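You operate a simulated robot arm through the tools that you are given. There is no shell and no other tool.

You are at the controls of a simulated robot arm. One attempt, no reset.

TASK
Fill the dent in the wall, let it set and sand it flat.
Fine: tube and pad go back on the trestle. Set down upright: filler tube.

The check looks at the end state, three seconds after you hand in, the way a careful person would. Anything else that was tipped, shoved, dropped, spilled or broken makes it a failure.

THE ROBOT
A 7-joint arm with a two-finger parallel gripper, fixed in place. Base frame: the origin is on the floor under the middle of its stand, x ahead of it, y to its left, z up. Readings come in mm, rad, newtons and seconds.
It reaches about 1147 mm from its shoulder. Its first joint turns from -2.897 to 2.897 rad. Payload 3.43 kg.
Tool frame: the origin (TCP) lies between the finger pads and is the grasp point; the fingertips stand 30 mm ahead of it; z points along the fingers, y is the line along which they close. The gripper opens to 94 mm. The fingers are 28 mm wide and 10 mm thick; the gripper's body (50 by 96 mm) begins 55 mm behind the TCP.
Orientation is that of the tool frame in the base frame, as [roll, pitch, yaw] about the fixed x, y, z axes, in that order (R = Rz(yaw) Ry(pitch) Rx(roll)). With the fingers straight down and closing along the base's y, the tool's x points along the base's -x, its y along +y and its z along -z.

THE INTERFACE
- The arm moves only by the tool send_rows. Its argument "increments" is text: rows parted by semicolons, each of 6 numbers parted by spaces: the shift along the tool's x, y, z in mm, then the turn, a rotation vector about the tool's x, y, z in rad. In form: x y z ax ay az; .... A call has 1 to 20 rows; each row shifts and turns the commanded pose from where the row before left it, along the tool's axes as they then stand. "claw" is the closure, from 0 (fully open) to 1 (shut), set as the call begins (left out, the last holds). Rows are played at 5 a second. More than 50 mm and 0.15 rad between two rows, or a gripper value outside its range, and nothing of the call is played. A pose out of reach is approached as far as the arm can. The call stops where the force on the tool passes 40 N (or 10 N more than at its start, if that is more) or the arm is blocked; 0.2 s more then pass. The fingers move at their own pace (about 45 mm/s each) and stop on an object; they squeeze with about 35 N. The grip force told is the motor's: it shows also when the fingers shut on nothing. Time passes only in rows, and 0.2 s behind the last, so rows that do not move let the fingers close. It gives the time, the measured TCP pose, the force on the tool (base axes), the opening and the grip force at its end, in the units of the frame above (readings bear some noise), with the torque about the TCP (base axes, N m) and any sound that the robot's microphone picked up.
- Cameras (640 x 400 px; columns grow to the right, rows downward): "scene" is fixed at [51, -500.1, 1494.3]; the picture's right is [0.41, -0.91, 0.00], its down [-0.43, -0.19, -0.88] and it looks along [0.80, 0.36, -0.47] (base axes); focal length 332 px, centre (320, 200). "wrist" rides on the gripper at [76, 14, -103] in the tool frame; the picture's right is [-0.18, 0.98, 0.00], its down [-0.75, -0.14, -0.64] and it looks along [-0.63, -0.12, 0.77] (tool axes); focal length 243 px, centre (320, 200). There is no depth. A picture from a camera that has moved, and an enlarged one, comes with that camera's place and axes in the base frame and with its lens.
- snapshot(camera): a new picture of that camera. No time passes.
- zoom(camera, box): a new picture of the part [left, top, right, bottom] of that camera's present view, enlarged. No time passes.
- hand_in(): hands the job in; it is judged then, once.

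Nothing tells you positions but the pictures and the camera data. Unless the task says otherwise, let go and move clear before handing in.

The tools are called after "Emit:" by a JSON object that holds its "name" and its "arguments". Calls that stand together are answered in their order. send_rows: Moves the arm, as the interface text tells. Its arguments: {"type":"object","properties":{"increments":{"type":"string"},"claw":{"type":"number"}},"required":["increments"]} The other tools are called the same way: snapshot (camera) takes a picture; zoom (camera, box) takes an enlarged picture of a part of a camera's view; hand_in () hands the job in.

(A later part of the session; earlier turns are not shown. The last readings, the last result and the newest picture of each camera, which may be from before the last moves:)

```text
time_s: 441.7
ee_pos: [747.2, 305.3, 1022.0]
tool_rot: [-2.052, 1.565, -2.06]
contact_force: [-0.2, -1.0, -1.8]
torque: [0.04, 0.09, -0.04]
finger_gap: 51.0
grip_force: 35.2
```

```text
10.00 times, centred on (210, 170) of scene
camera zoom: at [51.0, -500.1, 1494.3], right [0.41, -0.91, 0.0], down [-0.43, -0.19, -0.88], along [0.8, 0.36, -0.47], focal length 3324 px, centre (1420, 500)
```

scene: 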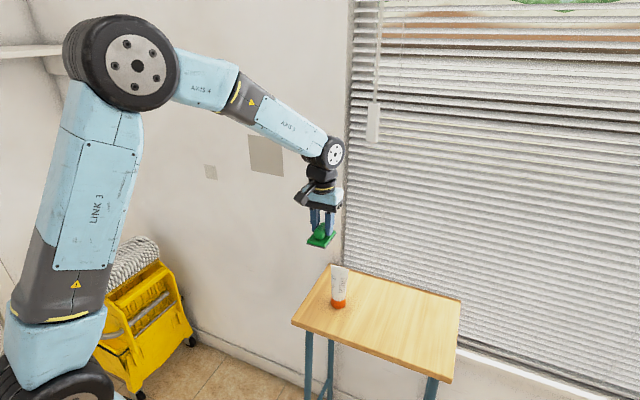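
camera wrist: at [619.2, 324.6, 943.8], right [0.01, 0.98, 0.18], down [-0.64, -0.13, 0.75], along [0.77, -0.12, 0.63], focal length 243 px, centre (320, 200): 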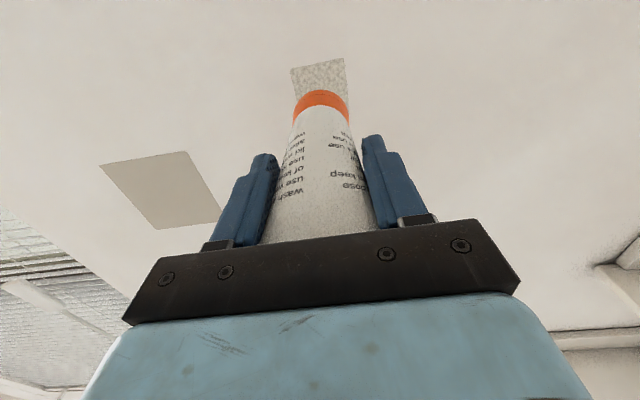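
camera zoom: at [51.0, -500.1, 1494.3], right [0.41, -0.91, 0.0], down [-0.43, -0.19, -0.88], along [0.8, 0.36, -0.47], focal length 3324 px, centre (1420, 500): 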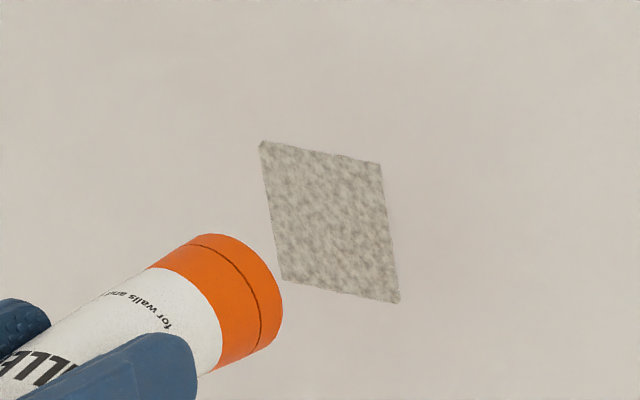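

Same-pose comparison: the patch is now darker and browner than before this touch, just as it looked right after the first fill. So dark means wet, pale means set, and I've just re-wetted it. I'll hold still here and time the change.

Emit:
{"name": "send_rows", "arguments": {"increments": "0 0 0 0 0 0; 0 0 0 0 0 0; 0 0 0 0 0 0; 0 0 0 0 0 0; 0 0 0 0 0 0; 0 0 0 0 0 0; 0 0 0 0 0 0; 0 0 0 0 0 0; 0 0 0 0 0 0; 0 0 0 0 0 0; 0 0 0 0 0 0; 0 0 0 0 0 0; 0 0 0 0 0 0; 0 0 0 0 0 0; 0 0 0 0 0 0; 0 0 0 0 0 0; 0 0 0 0 0 0; 0 0 0 0 0 0; 0 0 0 0 0 0; 0 0 0 0 0 0"}}

Emit:
{"name": "zoom", "arguments": {"camera": "wrist", "box": [260, 50, 380, 125]}}

Emit:
{"name": "send_rows", "arguments": {"increments": "0 0 0 0 0 0; 0 0 0 0 0 0; 0 0 0 0 0 0; 0 0 0 0 0 0; 0 0 0 0 0 0; 0 0 0 0 0 0; 0 0 0 0 0 0; 0 0 0 0 0 0; 0 0 0 0 0 0; 0 0 0 0 0 0; 0 0 0 0 0 0; 0 0 0 0 0 0; 0 0 0 0 0 0; 0 0 0 0 0 0; 0 0 0 0 0 0; 0 0 0 0 0 0; 0 0 0 0 0 0; 0 0 0 0 0 0; 0 0 0 0 0 0; 0 0 0 0 0 0"}}

Emit:
{"name": "zoom", "arguments": {"camera": "wrist", "box": [260, 50, 380, 125]}}

Emit:
{"name": "zoom", "arguments": {"camera": "scene", "box": [185, 150, 235, 190]}}

```text
time_s: 445.9
ee_pos: [747.7, 305.3, 1021.2]
tool_rot: [-2.069, 1.566, -2.075]
contact_force: [-0.1, 0.5, -2.5]
torque: [0.03, 0.09, -0.01]
finger_gap: 50.8
grip_force: 34.9
```

```text
5.33 times, centred on (320, 88) of wrist
camera zoom: at [644.5, 319.8, 944.7], right [0.01, 0.98, 0.18], down [-0.64, -0.13, 0.76], along [0.77, -0.12, 0.63], focal length 1294 px, centre (320, 800)
```

zoom: 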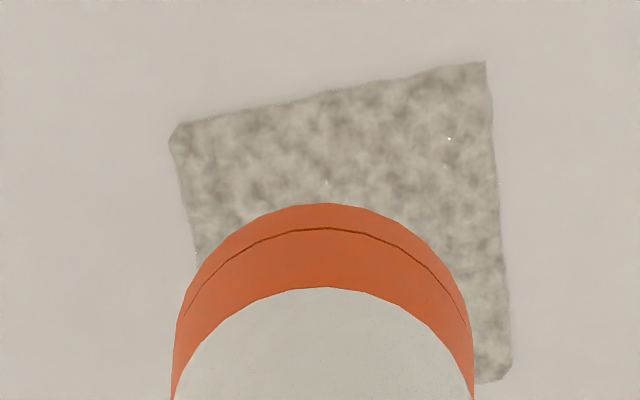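

```text
time_s: 450.1
ee_pos: [748.2, 304.3, 1021.6]
tool_rot: [-2.066, 1.566, -2.071]
contact_force: [0.4, -0.3, -0.7]
torque: [0.0, 0.1, -0.01]
finger_gap: 51.3
grip_force: 34.8
```

```text
5.33 times, centred on (320, 88) of wrist
camera zoom: at [644.5, 319.8, 944.7], right [0.01, 0.98, 0.18], down [-0.64, -0.13, 0.76], along [0.77, -0.12, 0.63], focal length 1294 px, centre (320, 800)
```

zoom: 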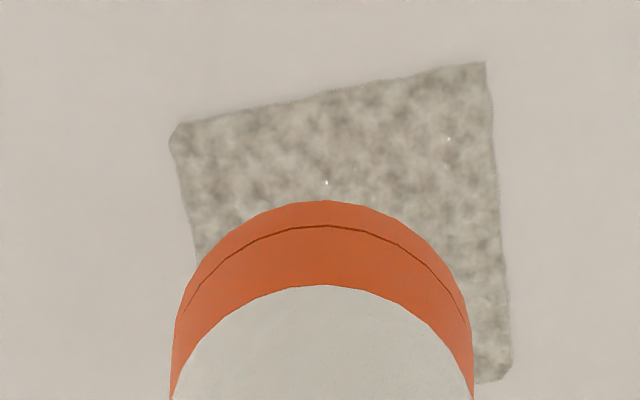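

```text
10.00 times, centred on (210, 170) of scene
camera zoom: at [51.0, -500.1, 1494.3], right [0.41, -0.91, 0.0], down [-0.43, -0.19, -0.88], along [0.8, 0.36, -0.47], focal length 3324 px, centre (1420, 500)
```

zoom: 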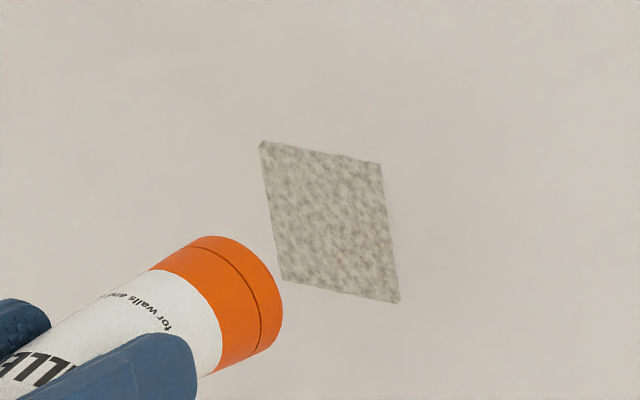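

Emit:
{"name": "send_rows", "arguments": {"increments": "0 0 0 0 0 0; 0 0 0 0 0 0; 0 0 0 0 0 0; 0 0 0 0 0 0; 0 0 0 0 0 0; 0 0 0 0 0 0; 0 0 0 0 0 0; 0 0 0 0 0 0; 0 0 0 0 0 0; 0 0 0 0 0 0; 0 0 0 0 0 0; 0 0 0 0 0 0; 0 0 0 0 0 0; 0 0 0 0 0 0; 0 0 0 0 0 0; 0 0 0 0 0 0; 0 0 0 0 0 0; 0 0 0 0 0 0; 0 0 0 0 0 0; 0 0 0 0 0 0"}}

Emit:
{"name": "zoom", "arguments": {"camera": "wrist", "box": [260, 50, 380, 125]}}

Emit:
{"name": "send_rows", "arguments": {"increments": "0 0 0 0 0 0; 0 0 0 0 0 0; 0 0 0 0 0 0; 0 0 0 0 0 0; 0 0 0 0 0 0; 0 0 0 0 0 0; 0 0 0 0 0 0; 0 0 0 0 0 0; 0 0 0 0 0 0; 0 0 0 0 0 0; 0 0 0 0 0 0; 0 0 0 0 0 0; 0 0 0 0 0 0; 0 0 0 0 0 0; 0 0 0 0 0 0; 0 0 0 0 0 0; 0 0 0 0 0 0; 0 0 0 0 0 0; 0 0 0 0 0 0; 0 0 0 0 0 0"}}

Emit:
{"name": "send_rows", "arguments": {"increments": "0 0 0 0 0 0; 0 0 0 0 0 0; 0 0 0 0 0 0; 0 0 0 0 0 0; 0 0 0 0 0 0; 0 0 0 0 0 0; 0 0 0 0 0 0; 0 0 0 0 0 0; 0 0 0 0 0 0; 0 0 0 0 0 0; 0 0 0 0 0 0; 0 0 0 0 0 0; 0 0 0 0 0 0; 0 0 0 0 0 0; 0 0 0 0 0 0; 0 0 0 0 0 0; 0 0 0 0 0 0; 0 0 0 0 0 0; 0 0 0 0 0 0; 0 0 0 0 0 0"}}

Emit:
{"name": "zoom", "arguments": {"camera": "wrist", "box": [260, 50, 380, 125]}}

Emit:
{"name": "zoom", "arguments": {"camera": "scene", "box": [185, 150, 235, 190]}}

```text
time_s: 454.3
ee_pos: [747.8, 305.0, 1020.6]
tool_rot: [-2.071, 1.565, -2.079]
contact_force: [-0.6, 0.4, -2.6]
torque: [0.0, 0.06, 0.01]
finger_gap: 51.2
grip_force: 35.3
```

```text
5.33 times, centred on (320, 88) of wrist
camera zoom: at [644.5, 319.8, 944.7], right [0.01, 0.98, 0.18], down [-0.64, -0.13, 0.76], along [0.77, -0.12, 0.63], focal length 1294 px, centre (320, 800)
```

zoom: 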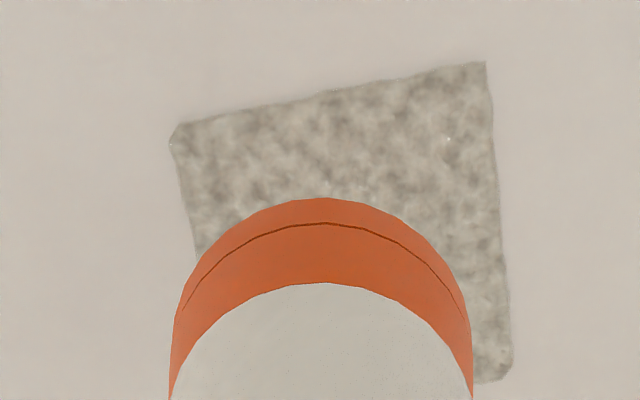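

```text
time_s: 458.5
ee_pos: [747.6, 305.3, 1019.8]
tool_rot: [-2.072, 1.566, -2.078]
contact_force: [-0.3, 0.4, -2.5]
torque: [0.0, 0.07, 0.02]
finger_gap: 50.8
grip_force: 35.6
```

```text
time_s: 462.7
ee_pos: [748.8, 304.9, 1020.6]
tool_rot: [-2.072, 1.564, -2.077]
contact_force: [-0.3, -1.2, -2.0]
torque: [-0.01, 0.16, 0.01]
finger_gap: 50.8
grip_force: 34.9
```

```text
5.33 times, centred on (320, 88) of wrist
camera zoom: at [644.5, 319.8, 944.7], right [0.01, 0.98, 0.18], down [-0.64, -0.13, 0.76], along [0.77, -0.12, 0.63], focal length 1294 px, centre (320, 800)
```

zoom: 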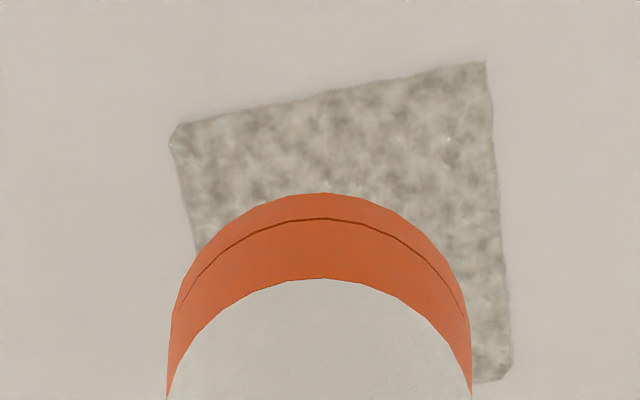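

```text
10.00 times, centred on (210, 170) of scene
camera zoom: at [51.0, -500.1, 1494.3], right [0.41, -0.91, 0.0], down [-0.43, -0.19, -0.88], along [0.8, 0.36, -0.47], focal length 3324 px, centre (1420, 500)
```

zoom: 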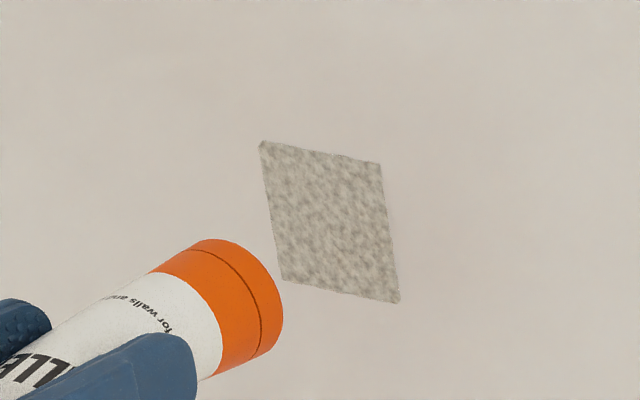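

Colour shifts between shots look like rendering effects, so I can't read set or wet from them. The tube is slowly drooping in the grip, so I'll return it to the trestle now, then watch the patch from a distance for a really long undisturbed spell.

Emit:
{"name": "send_rows", "arguments": {"increments": "0 0 -15 0 0 0; 0 0 -15 0 0 0; 0 -43.3 0 0 0.1428 0; 0 -43.3 0 0 0.1428 0; 0 -43.3 0 0 0.1428 0; 0 -43.3 0 0 0.1428 0; 0 -43.3 0 0 0.1428 0; 0 -43.3 0 0 0.1428 0; 0 -43.3 0 0 0.1428 0; 0 -43.3 0 0 0.1428 0; 0 -43.3 0 0 0.1428 0; 0 -43.3 0 0 0.1428 0; 0 -43.3 0 0 0.1428 0; 0 -43.3 0 0 0 0; 0 -43.3 0 0 0 0; 0 0 0 0 0 0; 0 0 0 0 0 0"}}

Emit:
{"name": "snapshot", "arguments": {"camera": "wrist"}}

Emit:
{"name": "zoom", "arguments": {"camera": "scene", "box": [290, 175, 390, 300]}}

```text
time_s: 466.3
ee_pos: [714.3, -257.2, 1024.9]
tool_rot: [-3.138, -0.002, 3.136]
contact_force: [-0.2, 0.3, -3.1]
torque: [0.0, 0.04, 0.01]
finger_gap: 51.2
grip_force: 34.8
```

```text
taken
camera wrist: at [638.3, -242.4, 1126.4], right [0.19, 0.98, 0.0], down [0.75, -0.14, 0.64], along [0.63, -0.12, -0.77], focal length 243 px, centre (320, 200)
```

wrist: 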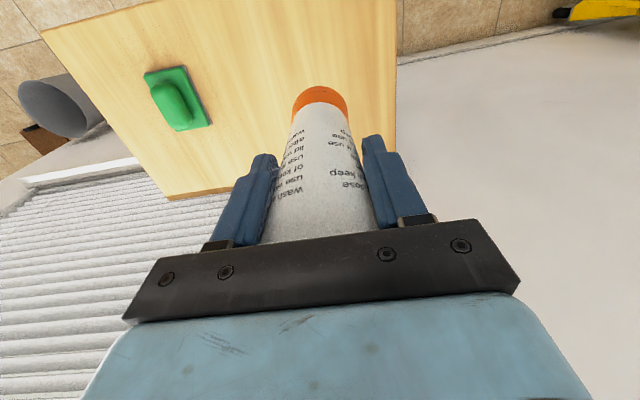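

```text
3.20 times, centred on (340, 238) of scene
camera zoom: at [51.0, -500.1, 1494.3], right [0.41, -0.91, 0.0], down [-0.43, -0.19, -0.88], along [0.8, 0.36, -0.47], focal length 1064 px, centre (256, 80)
```

zoom: 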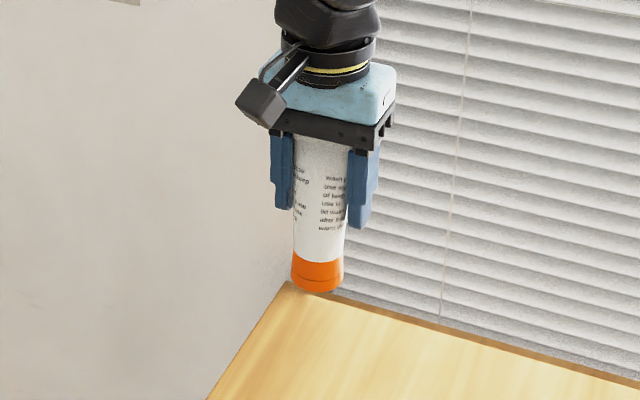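

The tube has tipped about 3.5° in the fingers. I'll tilt the wrist to make it vertical and set it down gently at its spot.

Emit:
{"name": "send_rows", "arguments": {"increments": "0 0 0 0 -0.06 0; 0 0 40 0 0 0; 0 0 40 0 0 0; 0 0 40 0 0 0; 0 0 20 0 0 0; 0 0 8 0 0 0; 0 0 0 0 0 0"}}

Emit:
{"name": "zoom", "arguments": {"camera": "scene", "box": [300, 230, 380, 320]}}

```text
time_s: 467.9
ee_pos: [723.3, -258.8, 875.0]
tool_rot: [-3.137, 0.057, 3.136]
contact_force: [-0.4, 0.1, -3.2]
torque: [0.01, -0.02, -0.01]
finger_gap: 51.1
grip_force: 35.1
```

```text
4.44 times, centred on (340, 275) of scene
camera zoom: at [51.0, -500.1, 1494.3], right [0.41, -0.91, 0.0], down [-0.43, -0.19, -0.88], along [0.8, 0.36, -0.47], focal length 1477 px, centre (231, -133)
```

zoom: 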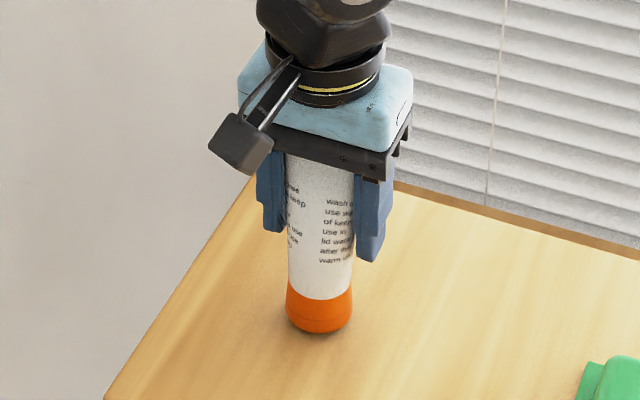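

Emit:
{"name": "send_rows", "arguments": {"increments": "6 0 2 0 0 0; 0 0 2 0 0 0; 0 0 1 0 0 0; 0 0 1 0 0 0; 0 0 1 0 0 0; 0 0 0 0 0 0"}}

```text
time_s: 469.3
ee_pos: [718.1, -255.5, 868.9]
tool_rot: [-3.137, 0.06, 3.135]
contact_force: [-0.7, 1.6, 11.0]
torque: [0.08, 0.31, -0.06]
finger_gap: 51.4
grip_force: 35.3
```

Emit:
{"name": "send_rows", "arguments": {"increments": "0 0 -0.5 0 0 0; 0 0 0 0 0 0"}}

Emit:
{"name": "send_rows", "arguments": {"increments": "0 0 0 0 0 0; 0 0 0 0 0 0; 0 0 0 0 0 0; 0 0 0 0 0 0; 0 0 0 0 0 0", "claw": 0.2}}

Emit:
{"name": "zoom", "arguments": {"camera": "scene", "box": [300, 230, 380, 320]}}

Emit:
{"name": "snapshot", "arguments": {"camera": "wrist"}}

```text
time_s: 469.9
ee_pos: [717.8, -255.8, 868.7]
tool_rot: [-3.137, 0.059, 3.136]
contact_force: [-0.4, 0.5, 7.5]
torque: [-0.08, 0.18, 0.0]
finger_gap: 51.1
grip_force: 35.2
```

```text
time_s: 471.1
ee_pos: [717.4, -256.4, 868.5]
tool_rot: [-3.137, 0.058, 3.136]
contact_force: [0.3, 1.0, 1.3]
torque: [-0.03, 0.01, -0.01]
finger_gap: 75.4
grip_force: 0.0
```

```text
4.44 times, centred on (340, 275) of scene
camera zoom: at [51.0, -500.1, 1494.3], right [0.41, -0.91, 0.0], down [-0.43, -0.19, -0.88], along [0.8, 0.36, -0.47], focal length 1477 px, centre (231, -133)
```

zoom: 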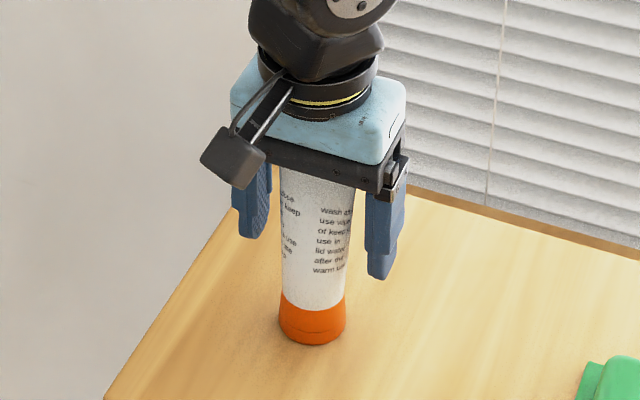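

```text
taken
camera wrist: at [636.0, -240.8, 966.4], right [0.19, 0.98, 0.01], down [0.71, -0.14, 0.69], along [0.67, -0.12, -0.73], focal length 243 px, centre (320, 200)
```

wrist: 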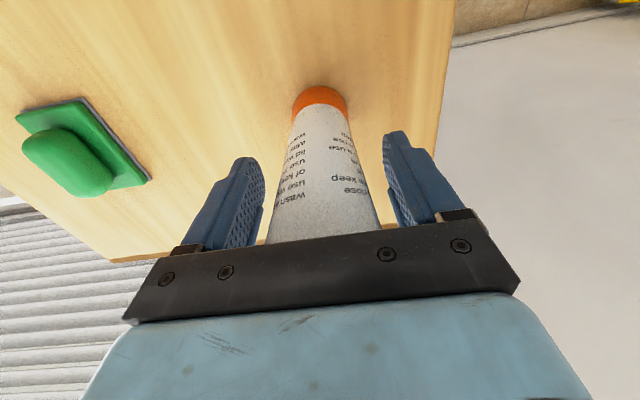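

Emit:
{"name": "send_rows", "arguments": {"increments": "0 0 0 0 0 0; 0 0 -10 0 0 0; 0 0 -40 0 0 0; 0 0 -45 0 0 0; 0 0 -45 0 0.06 0; 0 0 0 0 0 0", "claw": 0}}

Emit:
{"name": "zoom", "arguments": {"camera": "scene", "box": [280, 250, 480, 375]}}

Emit:
{"name": "zoom", "arguments": {"camera": "scene", "box": [185, 150, 235, 190]}}

Emit:
{"name": "zoom", "arguments": {"camera": "scene", "box": [200, 160, 222, 184]}}

```text
time_s: 472.5
ee_pos: [708.6, -252.2, 1012.1]
tool_rot: [-3.138, -0.001, 3.135]
contact_force: [-0.9, -0.6, 0.4]
torque: [0.0, -0.02, 0.01]
finger_gap: 93.8
grip_force: 0.2
```

```text
3.20 times, centred on (380, 312) of scene
camera zoom: at [51.0, -500.1, 1494.3], right [0.41, -0.91, 0.0], down [-0.43, -0.19, -0.88], along [0.8, 0.36, -0.47], focal length 1064 px, centre (128, -160)
```

zoom: 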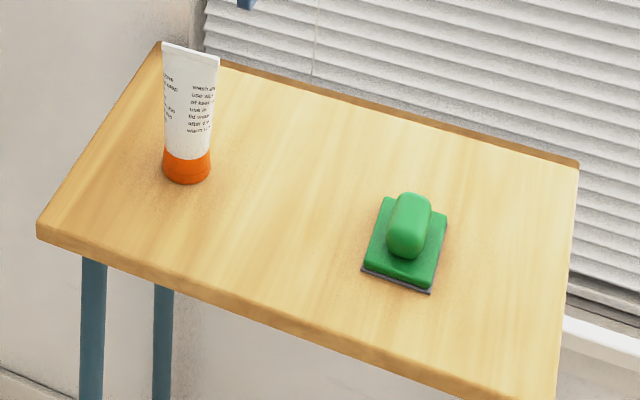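

```text
10.00 times, centred on (210, 170) of scene
camera zoom: at [51.0, -500.1, 1494.3], right [0.41, -0.91, 0.0], down [-0.43, -0.19, -0.88], along [0.8, 0.36, -0.47], focal length 3324 px, centre (1420, 500)
```

zoom: 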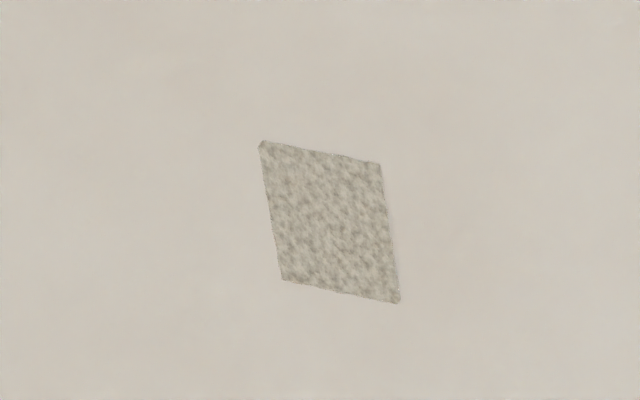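

```text
16.00 times, centred on (211, 172) of scene
camera zoom: at [51.0, -500.1, 1494.3], right [0.41, -0.91, 0.0], down [-0.43, -0.19, -0.88], along [0.8, 0.36, -0.47], focal length 5318 px, centre (2064, 648)
```

zoom: 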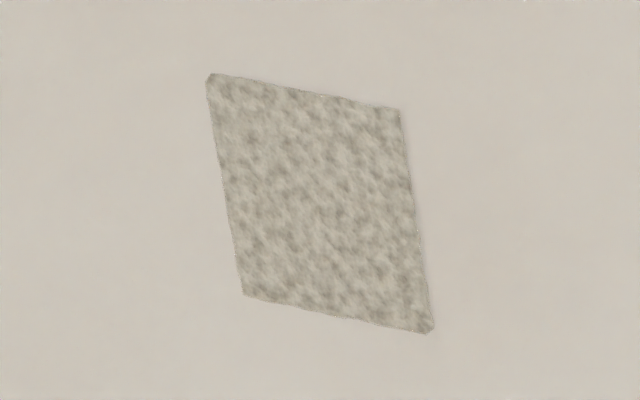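

Tube and pad both stand properly. From here the patch looks blotchier than before the second tube touch, much as it did right after the first fill. I'll stay parked at this exact pose and see how it changes with time alone.

Emit:
{"name": "send_rows", "arguments": {"increments": "0 0 0 0 0 0; 0 0 0 0 0 0; 0 0 0 0 0 0; 0 0 0 0 0 0; 0 0 0 0 0 0; 0 0 0 0 0 0; 0 0 0 0 0 0; 0 0 0 0 0 0; 0 0 0 0 0 0; 0 0 0 0 0 0; 0 0 0 0 0 0; 0 0 0 0 0 0; 0 0 0 0 0 0; 0 0 0 0 0 0; 0 0 0 0 0 0; 0 0 0 0 0 0; 0 0 0 0 0 0; 0 0 0 0 0 0; 0 0 0 0 0 0; 0 0 0 0 0 0"}}

Emit:
{"name": "send_rows", "arguments": {"increments": "0 0 0 0 0 0; 0 0 0 0 0 0; 0 0 0 0 0 0; 0 0 0 0 0 0; 0 0 0 0 0 0; 0 0 0 0 0 0; 0 0 0 0 0 0; 0 0 0 0 0 0; 0 0 0 0 0 0; 0 0 0 0 0 0; 0 0 0 0 0 0; 0 0 0 0 0 0; 0 0 0 0 0 0; 0 0 0 0 0 0; 0 0 0 0 0 0; 0 0 0 0 0 0; 0 0 0 0 0 0; 0 0 0 0 0 0; 0 0 0 0 0 0; 0 0 0 0 0 0"}}

Emit:
{"name": "zoom", "arguments": {"camera": "scene", "box": [185, 150, 235, 190]}}

Emit:
{"name": "send_rows", "arguments": {"increments": "0 0 0 0 0 0; 0 0 0 0 0 0; 0 0 0 0 0 0; 0 0 0 0 0 0; 0 0 0 0 0 0; 0 0 0 0 0 0; 0 0 0 0 0 0; 0 0 0 0 0 0; 0 0 0 0 0 0; 0 0 0 0 0 0; 0 0 0 0 0 0; 0 0 0 0 0 0; 0 0 0 0 0 0; 0 0 0 0 0 0; 0 0 0 0 0 0; 0 0 0 0 0 0; 0 0 0 0 0 0; 0 0 0 0 0 0; 0 0 0 0 0 0; 0 0 0 0 0 0"}}

Emit:
{"name": "send_rows", "arguments": {"increments": "0 0 0 0 0 0; 0 0 0 0 0 0; 0 0 0 0 0 0; 0 0 0 0 0 0; 0 0 0 0 0 0; 0 0 0 0 0 0; 0 0 0 0 0 0; 0 0 0 0 0 0; 0 0 0 0 0 0; 0 0 0 0 0 0; 0 0 0 0 0 0; 0 0 0 0 0 0; 0 0 0 0 0 0; 0 0 0 0 0 0; 0 0 0 0 0 0; 0 0 0 0 0 0; 0 0 0 0 0 0; 0 0 0 0 0 0; 0 0 0 0 0 0; 0 0 0 0 0 0"}}

Emit:
{"name": "send_rows", "arguments": {"increments": "0 0 0 0 0 0; 0 0 0 0 0 0; 0 0 0 0 0 0; 0 0 0 0 0 0; 0 0 0 0 0 0; 0 0 0 0 0 0; 0 0 0 0 0 0; 0 0 0 0 0 0; 0 0 0 0 0 0; 0 0 0 0 0 0; 0 0 0 0 0 0; 0 0 0 0 0 0; 0 0 0 0 0 0; 0 0 0 0 0 0; 0 0 0 0 0 0; 0 0 0 0 0 0; 0 0 0 0 0 0; 0 0 0 0 0 0; 0 0 0 0 0 0; 0 0 0 0 0 0"}}

Emit:
{"name": "send_rows", "arguments": {"increments": "0 0 0 0 0 0; 0 0 0 0 0 0; 0 0 0 0 0 0; 0 0 0 0 0 0; 0 0 0 0 0 0; 0 0 0 0 0 0; 0 0 0 0 0 0; 0 0 0 0 0 0; 0 0 0 0 0 0; 0 0 0 0 0 0; 0 0 0 0 0 0; 0 0 0 0 0 0; 0 0 0 0 0 0; 0 0 0 0 0 0; 0 0 0 0 0 0; 0 0 0 0 0 0; 0 0 0 0 0 0; 0 0 0 0 0 0; 0 0 0 0 0 0; 0 0 0 0 0 0"}}

Emit:
{"name": "zoom", "arguments": {"camera": "scene", "box": [185, 150, 235, 190]}}

Emit:
{"name": "zoom", "arguments": {"camera": "scene", "box": [200, 160, 222, 184]}}

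```text
time_s: 476.7
ee_pos: [708.5, -252.6, 1011.0]
tool_rot: [-3.139, -0.002, 3.136]
contact_force: [-0.4, -0.6, 0.2]
torque: [-0.02, 0.0, 0.04]
finger_gap: 94.0
grip_force: 0.0
```

```text
time_s: 480.9
ee_pos: [708.9, -253.6, 1011.3]
tool_rot: [-3.136, -0.002, 3.137]
contact_force: [0.7, -0.2, 0.2]
torque: [0.05, -0.04, -0.02]
finger_gap: 94.0
grip_force: 0.1
```

```text
10.00 times, centred on (210, 170) of scene
camera zoom: at [51.0, -500.1, 1494.3], right [0.41, -0.91, 0.0], down [-0.43, -0.19, -0.88], along [0.8, 0.36, -0.47], focal length 3324 px, centre (1420, 500)
```

zoom: 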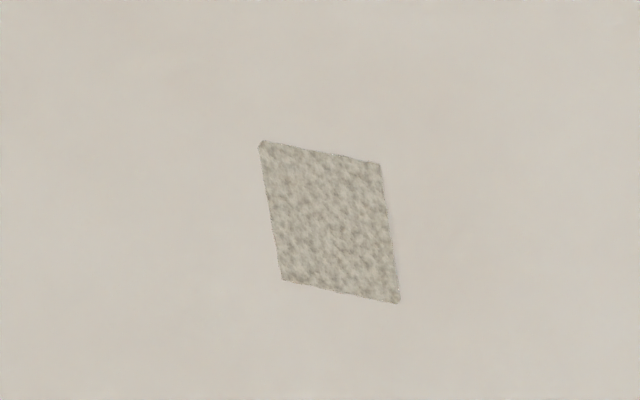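

```text
time_s: 485.1
ee_pos: [708.9, -252.3, 1010.5]
tool_rot: [-3.137, -0.003, 3.138]
contact_force: [0.0, 0.6, 0.7]
torque: [0.01, 0.0, 0.0]
finger_gap: 93.8
grip_force: 0.0
```

```text
time_s: 489.3
ee_pos: [709.1, -253.2, 1011.5]
tool_rot: [-3.139, -0.002, 3.137]
contact_force: [0.2, 0.5, -0.6]
torque: [-0.01, -0.04, -0.01]
finger_gap: 93.9
grip_force: 0.0
```

```text
time_s: 493.5
ee_pos: [709.8, -252.5, 1012.5]
tool_rot: [-3.139, -0.002, 3.136]
contact_force: [0.9, -0.4, -0.4]
torque: [0.0, 0.01, 0.0]
finger_gap: 94.1
grip_force: 0.0
```

```text
time_s: 497.7
ee_pos: [707.9, -252.7, 1012.4]
tool_rot: [-3.138, 0.0, 3.137]
contact_force: [-0.3, -0.6, 0.6]
torque: [0.0, -0.02, 0.01]
finger_gap: 93.9
grip_force: 0.1
```

```text
10.00 times, centred on (210, 170) of scene
camera zoom: at [51.0, -500.1, 1494.3], right [0.41, -0.91, 0.0], down [-0.43, -0.19, -0.88], along [0.8, 0.36, -0.47], focal length 3324 px, centre (1420, 500)
```

zoom: 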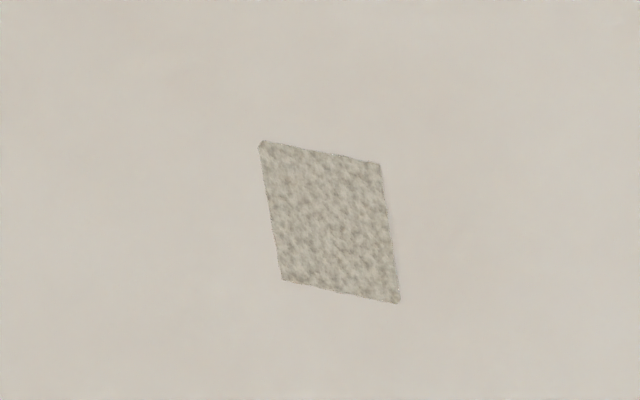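

```text
16.00 times, centred on (211, 172) of scene
camera zoom: at [51.0, -500.1, 1494.3], right [0.41, -0.91, 0.0], down [-0.43, -0.19, -0.88], along [0.8, 0.36, -0.47], focal length 5318 px, centre (2064, 648)
```

zoom: 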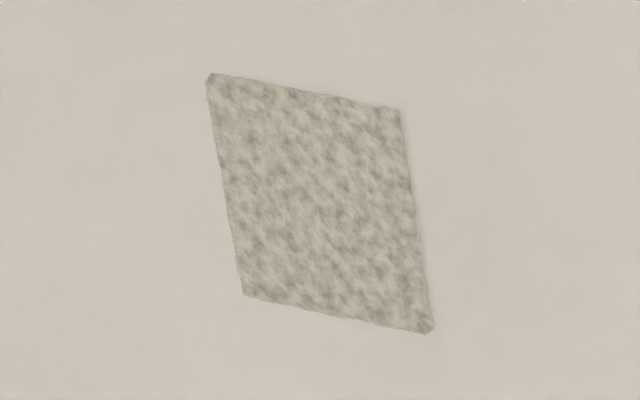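

Emit:
{"name": "send_rows", "arguments": {"increments": "0 0 0 0 0 0; 0 0 0 0 0 0; 0 0 0 0 0 0; 0 0 0 0 0 0; 0 0 0 0 0 0; 0 0 0 0 0 0; 0 0 0 0 0 0; 0 0 0 0 0 0; 0 0 0 0 0 0; 0 0 0 0 0 0; 0 0 0 0 0 0; 0 0 0 0 0 0; 0 0 0 0 0 0; 0 0 0 0 0 0; 0 0 0 0 0 0; 0 0 0 0 0 0; 0 0 0 0 0 0; 0 0 0 0 0 0; 0 0 0 0 0 0; 0 0 0 0 0 0"}}

Emit:
{"name": "send_rows", "arguments": {"increments": "0 0 0 0 0 0; 0 0 0 0 0 0; 0 0 0 0 0 0; 0 0 0 0 0 0; 0 0 0 0 0 0; 0 0 0 0 0 0; 0 0 0 0 0 0; 0 0 0 0 0 0; 0 0 0 0 0 0; 0 0 0 0 0 0; 0 0 0 0 0 0; 0 0 0 0 0 0; 0 0 0 0 0 0; 0 0 0 0 0 0; 0 0 0 0 0 0; 0 0 0 0 0 0; 0 0 0 0 0 0; 0 0 0 0 0 0; 0 0 0 0 0 0; 0 0 0 0 0 0"}}

Emit:
{"name": "send_rows", "arguments": {"increments": "0 0 0 0 0 0; 0 0 0 0 0 0; 0 0 0 0 0 0; 0 0 0 0 0 0; 0 0 0 0 0 0; 0 0 0 0 0 0; 0 0 0 0 0 0; 0 0 0 0 0 0; 0 0 0 0 0 0; 0 0 0 0 0 0; 0 0 0 0 0 0; 0 0 0 0 0 0; 0 0 0 0 0 0; 0 0 0 0 0 0; 0 0 0 0 0 0; 0 0 0 0 0 0; 0 0 0 0 0 0; 0 0 0 0 0 0; 0 0 0 0 0 0; 0 0 0 0 0 0"}}

Emit:
{"name": "zoom", "arguments": {"camera": "scene", "box": [200, 160, 222, 184]}}

Emit:
{"name": "send_rows", "arguments": {"increments": "0 0 0 0 0 0; 0 0 0 0 0 0; 0 0 0 0 0 0; 0 0 0 0 0 0; 0 0 0 0 0 0; 0 0 0 0 0 0; 0 0 0 0 0 0; 0 0 0 0 0 0; 0 0 0 0 0 0; 0 0 0 0 0 0; 0 0 0 0 0 0; 0 0 0 0 0 0; 0 0 0 0 0 0; 0 0 0 0 0 0; 0 0 0 0 0 0; 0 0 0 0 0 0; 0 0 0 0 0 0; 0 0 0 0 0 0; 0 0 0 0 0 0; 0 0 0 0 0 0"}}

Emit:
{"name": "send_rows", "arguments": {"increments": "0 0 0 0 0 0; 0 0 0 0 0 0; 0 0 0 0 0 0; 0 0 0 0 0 0; 0 0 0 0 0 0; 0 0 0 0 0 0; 0 0 0 0 0 0; 0 0 0 0 0 0; 0 0 0 0 0 0; 0 0 0 0 0 0; 0 0 0 0 0 0; 0 0 0 0 0 0; 0 0 0 0 0 0; 0 0 0 0 0 0; 0 0 0 0 0 0; 0 0 0 0 0 0; 0 0 0 0 0 0; 0 0 0 0 0 0; 0 0 0 0 0 0; 0 0 0 0 0 0"}}

Emit:
{"name": "send_rows", "arguments": {"increments": "0 0 0 0 0 0; 0 0 0 0 0 0; 0 0 0 0 0 0; 0 0 0 0 0 0; 0 0 0 0 0 0; 0 0 0 0 0 0; 0 0 0 0 0 0; 0 0 0 0 0 0; 0 0 0 0 0 0; 0 0 0 0 0 0; 0 0 0 0 0 0; 0 0 0 0 0 0; 0 0 0 0 0 0; 0 0 0 0 0 0; 0 0 0 0 0 0; 0 0 0 0 0 0; 0 0 0 0 0 0; 0 0 0 0 0 0; 0 0 0 0 0 0; 0 0 0 0 0 0"}}

Emit:
{"name": "send_rows", "arguments": {"increments": "0 0 0 0 0 0; 0 0 0 0 0 0; 0 0 0 0 0 0; 0 0 0 0 0 0; 0 0 0 0 0 0; 0 0 0 0 0 0; 0 0 0 0 0 0; 0 0 0 0 0 0; 0 0 0 0 0 0; 0 0 0 0 0 0; 0 0 0 0 0 0; 0 0 0 0 0 0; 0 0 0 0 0 0; 0 0 0 0 0 0; 0 0 0 0 0 0; 0 0 0 0 0 0; 0 0 0 0 0 0; 0 0 0 0 0 0; 0 0 0 0 0 0; 0 0 0 0 0 0"}}

Emit:
{"name": "send_rows", "arguments": {"increments": "0 0 0 0 0 0; 0 0 0 0 0 0; 0 0 0 0 0 0; 0 0 0 0 0 0; 0 0 0 0 0 0; 0 0 0 0 0 0; 0 0 0 0 0 0; 0 0 0 0 0 0; 0 0 0 0 0 0; 0 0 0 0 0 0; 0 0 0 0 0 0; 0 0 0 0 0 0; 0 0 0 0 0 0; 0 0 0 0 0 0; 0 0 0 0 0 0; 0 0 0 0 0 0; 0 0 0 0 0 0; 0 0 0 0 0 0; 0 0 0 0 0 0; 0 0 0 0 0 0"}}

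Emit:
{"name": "zoom", "arguments": {"camera": "scene", "box": [200, 160, 222, 184]}}

Emit:
{"name": "zoom", "arguments": {"camera": "scene", "box": [185, 150, 235, 190]}}

```text
time_s: 501.9
ee_pos: [708.5, -253.1, 1012.0]
tool_rot: [-3.139, -0.002, 3.136]
contact_force: [0.1, 0.1, -0.8]
torque: [0.0, 0.02, 0.02]
finger_gap: 94.1
grip_force: 0.1
```

```text
time_s: 506.1
ee_pos: [708.5, -251.5, 1011.5]
tool_rot: [-3.139, -0.002, 3.136]
contact_force: [-0.3, -0.2, 0.6]
torque: [0.02, -0.02, -0.03]
finger_gap: 94.2
grip_force: 0.0
```

```text
time_s: 510.3
ee_pos: [707.8, -252.6, 1011.2]
tool_rot: [-3.139, 0.0, 3.136]
contact_force: [0.1, 0.2, -0.4]
torque: [-0.02, -0.01, 0.01]
finger_gap: 93.9
grip_force: 0.1
```

```text
16.00 times, centred on (211, 172) of scene
camera zoom: at [51.0, -500.1, 1494.3], right [0.41, -0.91, 0.0], down [-0.43, -0.19, -0.88], along [0.8, 0.36, -0.47], focal length 5318 px, centre (2064, 648)
```

zoom: 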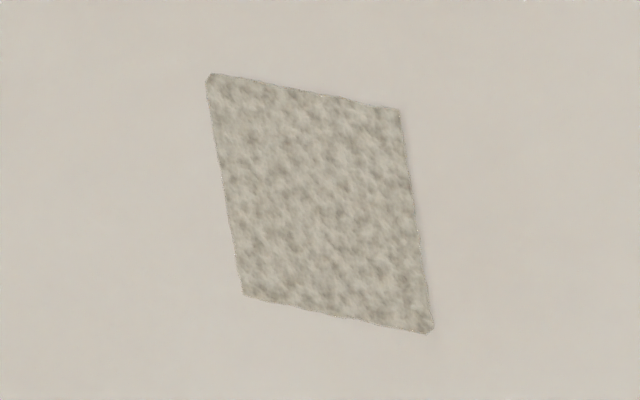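

```text
time_s: 514.5
ee_pos: [709.3, -253.0, 1010.8]
tool_rot: [-3.139, -0.001, 3.137]
contact_force: [0.3, -0.2, 1.2]
torque: [0.01, -0.02, -0.01]
finger_gap: 94.1
grip_force: 0.2
```

```text
time_s: 518.7
ee_pos: [710.3, -252.3, 1011.7]
tool_rot: [-3.138, -0.001, 3.137]
contact_force: [-0.9, 0.0, -0.6]
torque: [-0.01, 0.0, -0.02]
finger_gap: 94.2
grip_force: 0.1
```

```text
time_s: 522.9
ee_pos: [710.1, -252.5, 1012.4]
tool_rot: [-3.138, -0.001, 3.136]
contact_force: [0.2, 0.5, -0.3]
torque: [0.0, -0.01, 0.01]
finger_gap: 94.1
grip_force: 0.1
```

```text
time_s: 527.1
ee_pos: [709.2, -253.2, 1012.4]
tool_rot: [-3.14, -0.001, 3.135]
contact_force: [0.5, 0.5, 0.0]
torque: [0.0, 0.02, 0.03]
finger_gap: 94.2
grip_force: 0.1
```

```text
time_s: 531.3
ee_pos: [709.0, -253.0, 1010.6]
tool_rot: [-3.139, -0.001, 3.137]
contact_force: [-0.1, 0.2, 0.0]
torque: [-0.05, -0.02, -0.03]
finger_gap: 93.8
grip_force: 0.0
```

```text
16.00 times, centred on (211, 172) of scene
camera zoom: at [51.0, -500.1, 1494.3], right [0.41, -0.91, 0.0], down [-0.43, -0.19, -0.88], along [0.8, 0.36, -0.47], focal length 5318 px, centre (2064, 648)
```

zoom: 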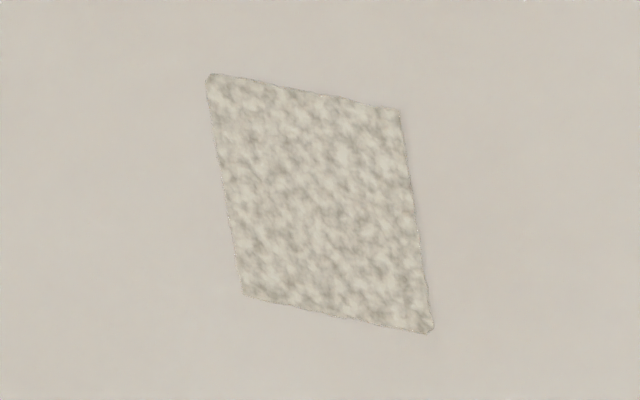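

```text
10.00 times, centred on (210, 170) of scene
camera zoom: at [51.0, -500.1, 1494.3], right [0.41, -0.91, 0.0], down [-0.43, -0.19, -0.88], along [0.8, 0.36, -0.47], focal length 3324 px, centre (1420, 500)
```

zoom: 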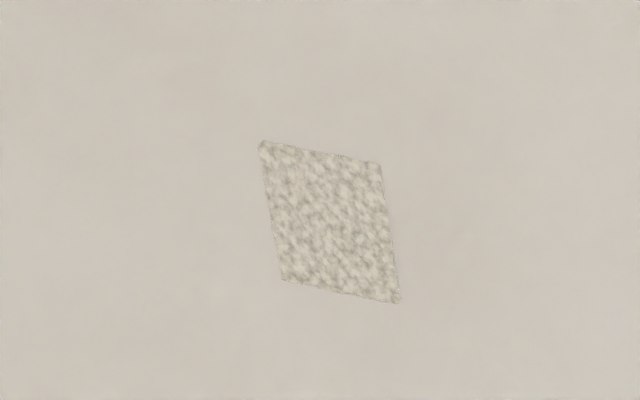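

There it is: between 510 s and 531 s the patch turned distinctly whiter with nothing touching it, so that is the filler setting, 75–90 s after the last touch. I'll give it a little more to finish and look again.

Emit:
{"name": "send_rows", "arguments": {"increments": "0 0 0 0 0 0; 0 0 0 0 0 0; 0 0 0 0 0 0; 0 0 0 0 0 0; 0 0 0 0 0 0; 0 0 0 0 0 0; 0 0 0 0 0 0; 0 0 0 0 0 0; 0 0 0 0 0 0; 0 0 0 0 0 0; 0 0 0 0 0 0; 0 0 0 0 0 0; 0 0 0 0 0 0; 0 0 0 0 0 0; 0 0 0 0 0 0; 0 0 0 0 0 0; 0 0 0 0 0 0; 0 0 0 0 0 0; 0 0 0 0 0 0; 0 0 0 0 0 0"}}

Emit:
{"name": "send_rows", "arguments": {"increments": "0 0 0 0 0 0; 0 0 0 0 0 0; 0 0 0 0 0 0; 0 0 0 0 0 0; 0 0 0 0 0 0; 0 0 0 0 0 0; 0 0 0 0 0 0; 0 0 0 0 0 0; 0 0 0 0 0 0; 0 0 0 0 0 0; 0 0 0 0 0 0; 0 0 0 0 0 0; 0 0 0 0 0 0; 0 0 0 0 0 0; 0 0 0 0 0 0; 0 0 0 0 0 0; 0 0 0 0 0 0; 0 0 0 0 0 0; 0 0 0 0 0 0; 0 0 0 0 0 0"}}

Emit:
{"name": "send_rows", "arguments": {"increments": "0 0 0 0 0 0; 0 0 0 0 0 0; 0 0 0 0 0 0; 0 0 0 0 0 0; 0 0 0 0 0 0; 0 0 0 0 0 0; 0 0 0 0 0 0; 0 0 0 0 0 0; 0 0 0 0 0 0; 0 0 0 0 0 0; 0 0 0 0 0 0; 0 0 0 0 0 0; 0 0 0 0 0 0; 0 0 0 0 0 0; 0 0 0 0 0 0; 0 0 0 0 0 0; 0 0 0 0 0 0; 0 0 0 0 0 0; 0 0 0 0 0 0; 0 0 0 0 0 0"}}

Emit:
{"name": "zoom", "arguments": {"camera": "scene", "box": [200, 160, 222, 184]}}

Emit:
{"name": "zoom", "arguments": {"camera": "scene", "box": [185, 150, 235, 190]}}

```text
time_s: 535.5
ee_pos: [708.9, -253.1, 1013.3]
tool_rot: [-3.137, -0.001, 3.139]
contact_force: [-0.9, 0.7, 0.0]
torque: [0.04, 0.01, 0.02]
finger_gap: 94.0
grip_force: 0.1
```

```text
time_s: 539.7
ee_pos: [708.4, -252.9, 1011.7]
tool_rot: [-3.138, -0.002, 3.137]
contact_force: [-0.1, 0.5, 0.1]
torque: [0.01, -0.03, 0.02]
finger_gap: 94.1
grip_force: 0.1
```

```text
time_s: 543.9
ee_pos: [709.8, -253.3, 1011.7]
tool_rot: [-3.138, -0.002, 3.137]
contact_force: [0.0, 0.2, -0.1]
torque: [-0.01, 0.0, -0.03]
finger_gap: 94.0
grip_force: 0.0
```

```text
16.00 times, centred on (211, 172) of scene
camera zoom: at [51.0, -500.1, 1494.3], right [0.41, -0.91, 0.0], down [-0.43, -0.19, -0.88], along [0.8, 0.36, -0.47], focal length 5318 px, centre (2064, 648)
```

zoom: 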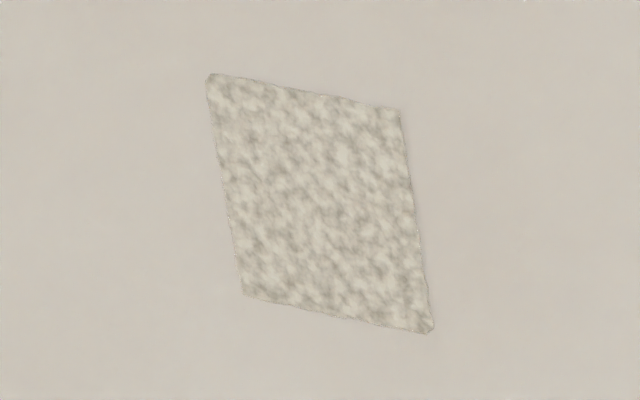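

```text
10.00 times, centred on (210, 170) of scene
camera zoom: at [51.0, -500.1, 1494.3], right [0.41, -0.91, 0.0], down [-0.43, -0.19, -0.88], along [0.8, 0.36, -0.47], focal length 3324 px, centre (1420, 500)
```

zoom: 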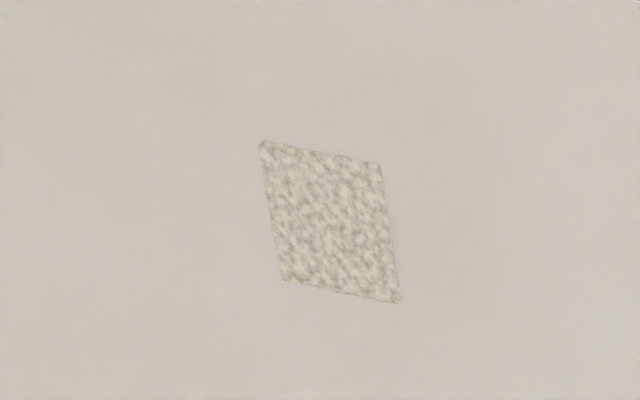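

It's stable and clearly set now. I'll fetch the pad again and sand, then judge from this same vantage with the arm out of the way.

Emit:
{"name": "send_rows", "arguments": {"increments": "-0.8 -40 0 0 0 0; -0.8 -40 0 0 0 0; -0.8 -40 0 0 0 0; -0.8 -40 0 0 0 0; -0.8 -40 0 0 0 0; 0 0 40 0 0 0; 0 0 40 0 0 0; 0 0 22 0 0 0; 0 0 0 0 0 0"}}

Emit:
{"name": "zoom", "arguments": {"camera": "wrist", "box": [270, 40, 380, 160]}}

```text
time_s: 545.9
ee_pos: [711.1, -455.0, 906.8]
tool_rot: [-3.137, -0.001, 3.137]
contact_force: [0.1, -0.1, -0.3]
torque: [0.01, 0.03, -0.01]
finger_gap: 94.0
grip_force: 0.0
```

```text
3.33 times, centred on (325, 100) of wrist
camera zoom: at [635.2, -439.8, 1009.1], right [0.19, 0.98, 0.0], down [0.75, -0.14, 0.64], along [0.63, -0.13, -0.77], focal length 809 px, centre (303, 533)
```

zoom: 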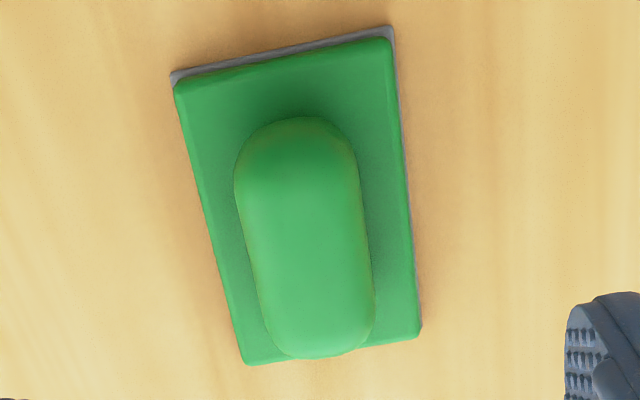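

Emit:
{"name": "send_rows", "arguments": {"increments": "0 0 25 0 0 0; 0 0 25 0 0 0; 0 0 20 0 0 0; 0 0 10 0 0 0; 0 0 4.5 0 0 0; 0 0 0 0 0 0"}}

Emit:
{"name": "send_rows", "arguments": {"increments": "0 0 0 0 0 0; 0 0 0 0 0 0; 0 0 0 0 0 0; 0 0 0 0 0 0; 0 0 0 0 0 0; 0 0 0 0 0 0; 0 0 0 0 0 0; 0 0 0 0 0 0", "claw": 0.8}}

Emit:
{"name": "snapshot", "arguments": {"camera": "wrist"}}

Emit:
{"name": "zoom", "arguments": {"camera": "scene", "box": [370, 265, 440, 345]}}

```text
time_s: 547.3
ee_pos: [711.5, -455.9, 823.3]
tool_rot: [-3.137, -0.002, 3.135]
contact_force: [-0.5, -0.1, -0.4]
torque: [0.0, 0.01, -0.01]
finger_gap: 93.7
grip_force: 0.2
```

```text
time_s: 549.1
ee_pos: [711.8, -456.3, 824.6]
tool_rot: [-3.138, -0.002, 3.137]
contact_force: [0.1, 0.1, -0.8]
torque: [-0.01, 0.01, 0.01]
finger_gap: 33.1
grip_force: 34.8
```

```text
taken
camera wrist: at [635.5, -440.0, 926.1], right [0.19, 0.98, 0.0], down [0.75, -0.14, 0.64], along [0.63, -0.12, -0.77], focal length 243 px, centre (320, 200)
```

wrist: 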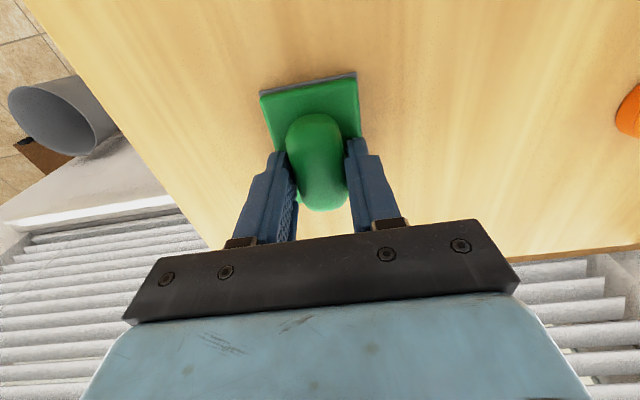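

```text
5.00 times, centred on (405, 305) of scene
camera zoom: at [51.0, -500.1, 1494.3], right [0.41, -0.91, 0.0], down [-0.43, -0.19, -0.88], along [0.8, 0.36, -0.47], focal length 1662 px, centre (-105, -325)
```

zoom: 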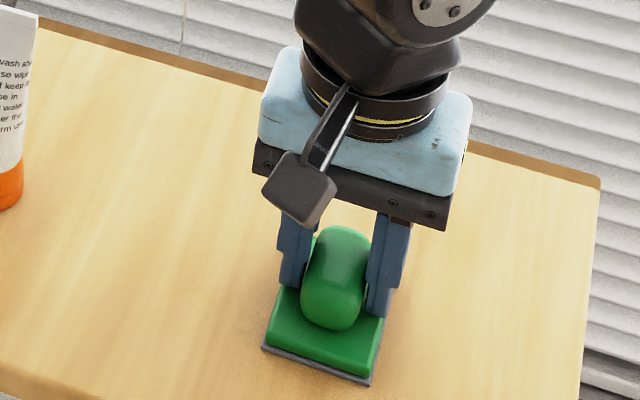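

Emit:
{"name": "send_rows", "arguments": {"increments": "0 0 -5 0 0 0; 0 0 -20 0 0 0; 0 0 -30 0 0 0; 0 0 -35 0 0 0; 0 0 -35 0 0 0; 0 0 -35 0 0 0; 0 0 -37 0 0 0; 0 30 0 0 0 0; 0 40 0 0 0 0; 0 40 0 0 0 0; 0 40 0 0 0 0; 0 40 0 0 0 0; 0 40 0 0 0 0; 0 40 0 0 0 0; 0 0 0 0 0 0"}}

Emit:
{"name": "send_rows", "arguments": {"increments": "0 35 0 0 -0.105 0; 0 35 0 0 -0.105 0; 0 35 0 0 -0.105 0; 0 35 0 0 -0.105 0; 0 35 0 0 -0.105 0; 0 35 0 0 -0.105 0; 0 35 0 0 -0.105 0; 0 35 0 0 -0.105 0; 0 35 0 0 -0.105 0; 0 35 0 0 -0.105 0; 0 35 0 0 -0.105 0; 0 35 0 0 -0.105 0; 0 35 0 0 -0.105 0; 0 35 0 0 -0.105 0; 0 4 0 0 -0.1 0; 0 0 0 0 0 0"}}

Emit:
{"name": "snapshot", "arguments": {"camera": "wrist"}}

```text
time_s: 552.3
ee_pos: [712.8, -185.7, 1020.0]
tool_rot: [-3.138, -0.002, 3.135]
contact_force: [0.1, 0.3, -0.2]
torque: [0.03, -0.01, 0.0]
finger_gap: 29.0
grip_force: 34.7
```

```text
time_s: 555.7
ee_pos: [715.5, 307.6, 1018.0]
tool_rot: [-1.619, 1.569, -1.626]
contact_force: [-0.8, 0.2, -0.3]
torque: [0.01, 0.0, -0.03]
finger_gap: 29.0
grip_force: 34.9
```

```text
taken
camera wrist: at [613.1, 322.7, 942.1], right [0.01, 0.98, 0.18], down [-0.64, -0.13, 0.75], along [0.77, -0.12, 0.63], focal length 243 px, centre (320, 200)
```

wrist: 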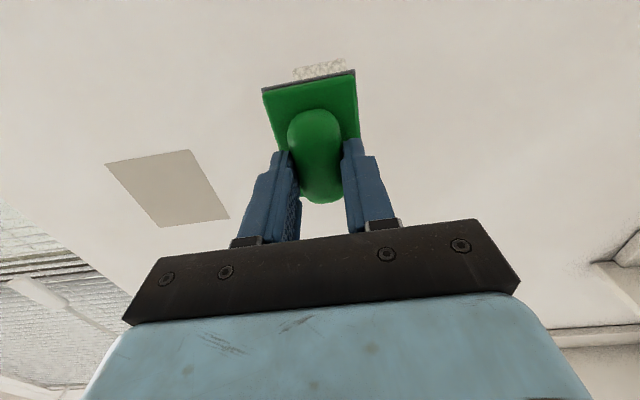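

Emit:
{"name": "zoom", "arguments": {"camera": "wrist", "box": [280, 45, 360, 95]}}

Emit:
{"name": "zoom", "arguments": {"camera": "scene", "box": [200, 160, 222, 184]}}

```text
8.00 times, centred on (320, 70) of wrist
camera zoom: at [613.1, 322.7, 942.1], right [0.01, 0.98, 0.18], down [-0.64, -0.13, 0.75], along [0.77, -0.12, 0.63], focal length 1941 px, centre (320, 1240)
```

zoom: 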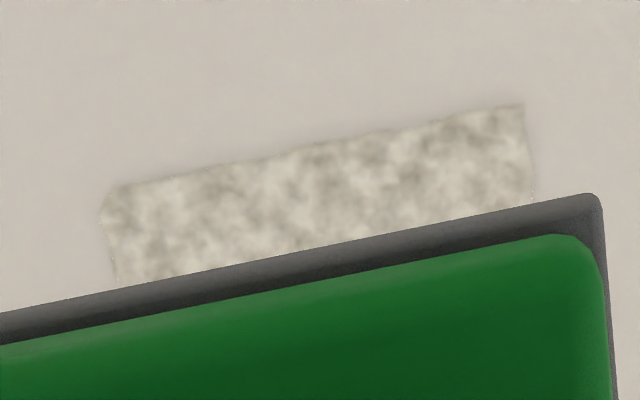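

```text
16.00 times, centred on (211, 172) of scene
camera zoom: at [51.0, -500.1, 1494.3], right [0.41, -0.91, 0.0], down [-0.43, -0.19, -0.88], along [0.8, 0.36, -0.47], focal length 5318 px, centre (2064, 648)
```

zoom: 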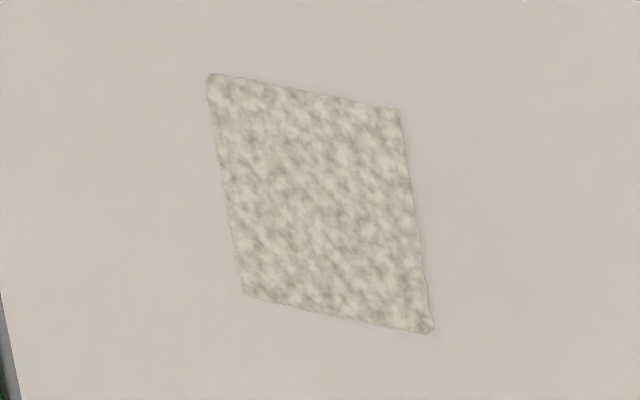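

From this same pose the patch is much whiter than it ever was before the second application. So the first fill was only partial; now it is full and properly set. Time to sand it for real.

Emit:
{"name": "send_rows", "arguments": {"increments": "-2 0 30 0 0 0; 0 0 30 0 0 0; 0 0 30 0 0 0; 0 0 20 0 0 0; 0 0 5 0 0 0; 0 0 2 0 0 0; 0 0 1 0 0 0; 0 0 1 0 0 0; 0 0 0 0 0 0"}}

```text
time_s: 557.7
ee_pos: [835.7, 307.4, 1021.4]
tool_rot: [-1.984, 1.567, -1.985]
contact_force: [-0.1, 0.3, 0.1]
torque: [0.05, 0.0, 0.02]
finger_gap: 29.0
grip_force: 35.1
```

Emit:
{"name": "send_rows", "arguments": {"increments": "0 0 1 0 0 0; 0 0 1 0 0 0; 0 0 0.5 0 0 0; 0 0 0.5 0 0 0; 0 0 0 0 0 0"}}

```text
time_s: 558.9
ee_pos: [836.6, 307.8, 1019.9]
tool_rot: [-1.891, 1.566, -1.896]
contact_force: [-20.7, -1.6, -2.3]
torque: [0.01, -0.37, 0.18]
finger_gap: 29.1
grip_force: 34.5
```

Emit:
{"name": "send_rows", "arguments": {"increments": "0 6 -0.2 0 0 0; 0 6 0 0 0 0; 0 6 0 0 0 0; 0 -6 0 0 0 0; 0 -6 0 0 0 0; 0 -6 0 0 0 0"}}

Emit:
{"name": "send_rows", "arguments": {"increments": "0 -6 0 0 0 0; 0 -6 0 0 0 0; 0 -6 0 0 0 0; 0 6 0 0 0 0; 0 6 0 0 0 0; 0 6 0 0 0 0"}}

Emit:
{"name": "zoom", "arguments": {"camera": "wrist", "box": [220, 40, 420, 220]}}

```text
time_s: 560.3
ee_pos: [839.0, 308.8, 1020.3]
tool_rot: [-1.725, 1.567, -1.727]
contact_force: [-24.4, 9.2, -0.2]
torque: [-0.04, 0.01, 0.38]
finger_gap: 29.3
grip_force: 35.6
```

```text
time_s: 561.7
ee_pos: [838.8, 308.0, 1019.3]
tool_rot: [-1.818, 1.567, -1.822]
contact_force: [-9.1, -2.1, -0.4]
torque: [-0.03, -0.06, 0.05]
finger_gap: 29.0
grip_force: 35.5
```

```text
2.22 times, centred on (320, 130) of wrist
camera zoom: at [735.8, 323.1, 942.9], right [0.01, 0.98, 0.18], down [-0.64, -0.13, 0.75], along [0.77, -0.12, 0.63], focal length 539 px, centre (320, 356)
```

zoom: 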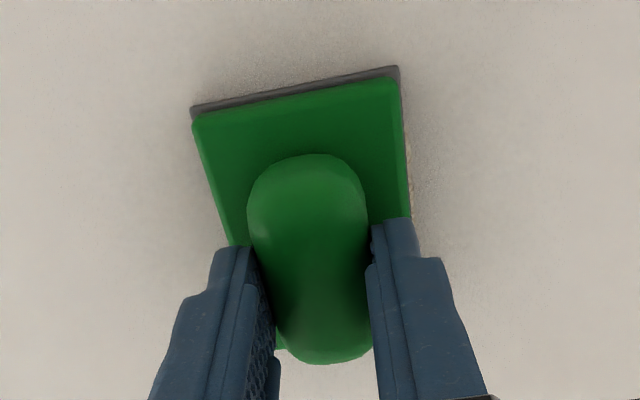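

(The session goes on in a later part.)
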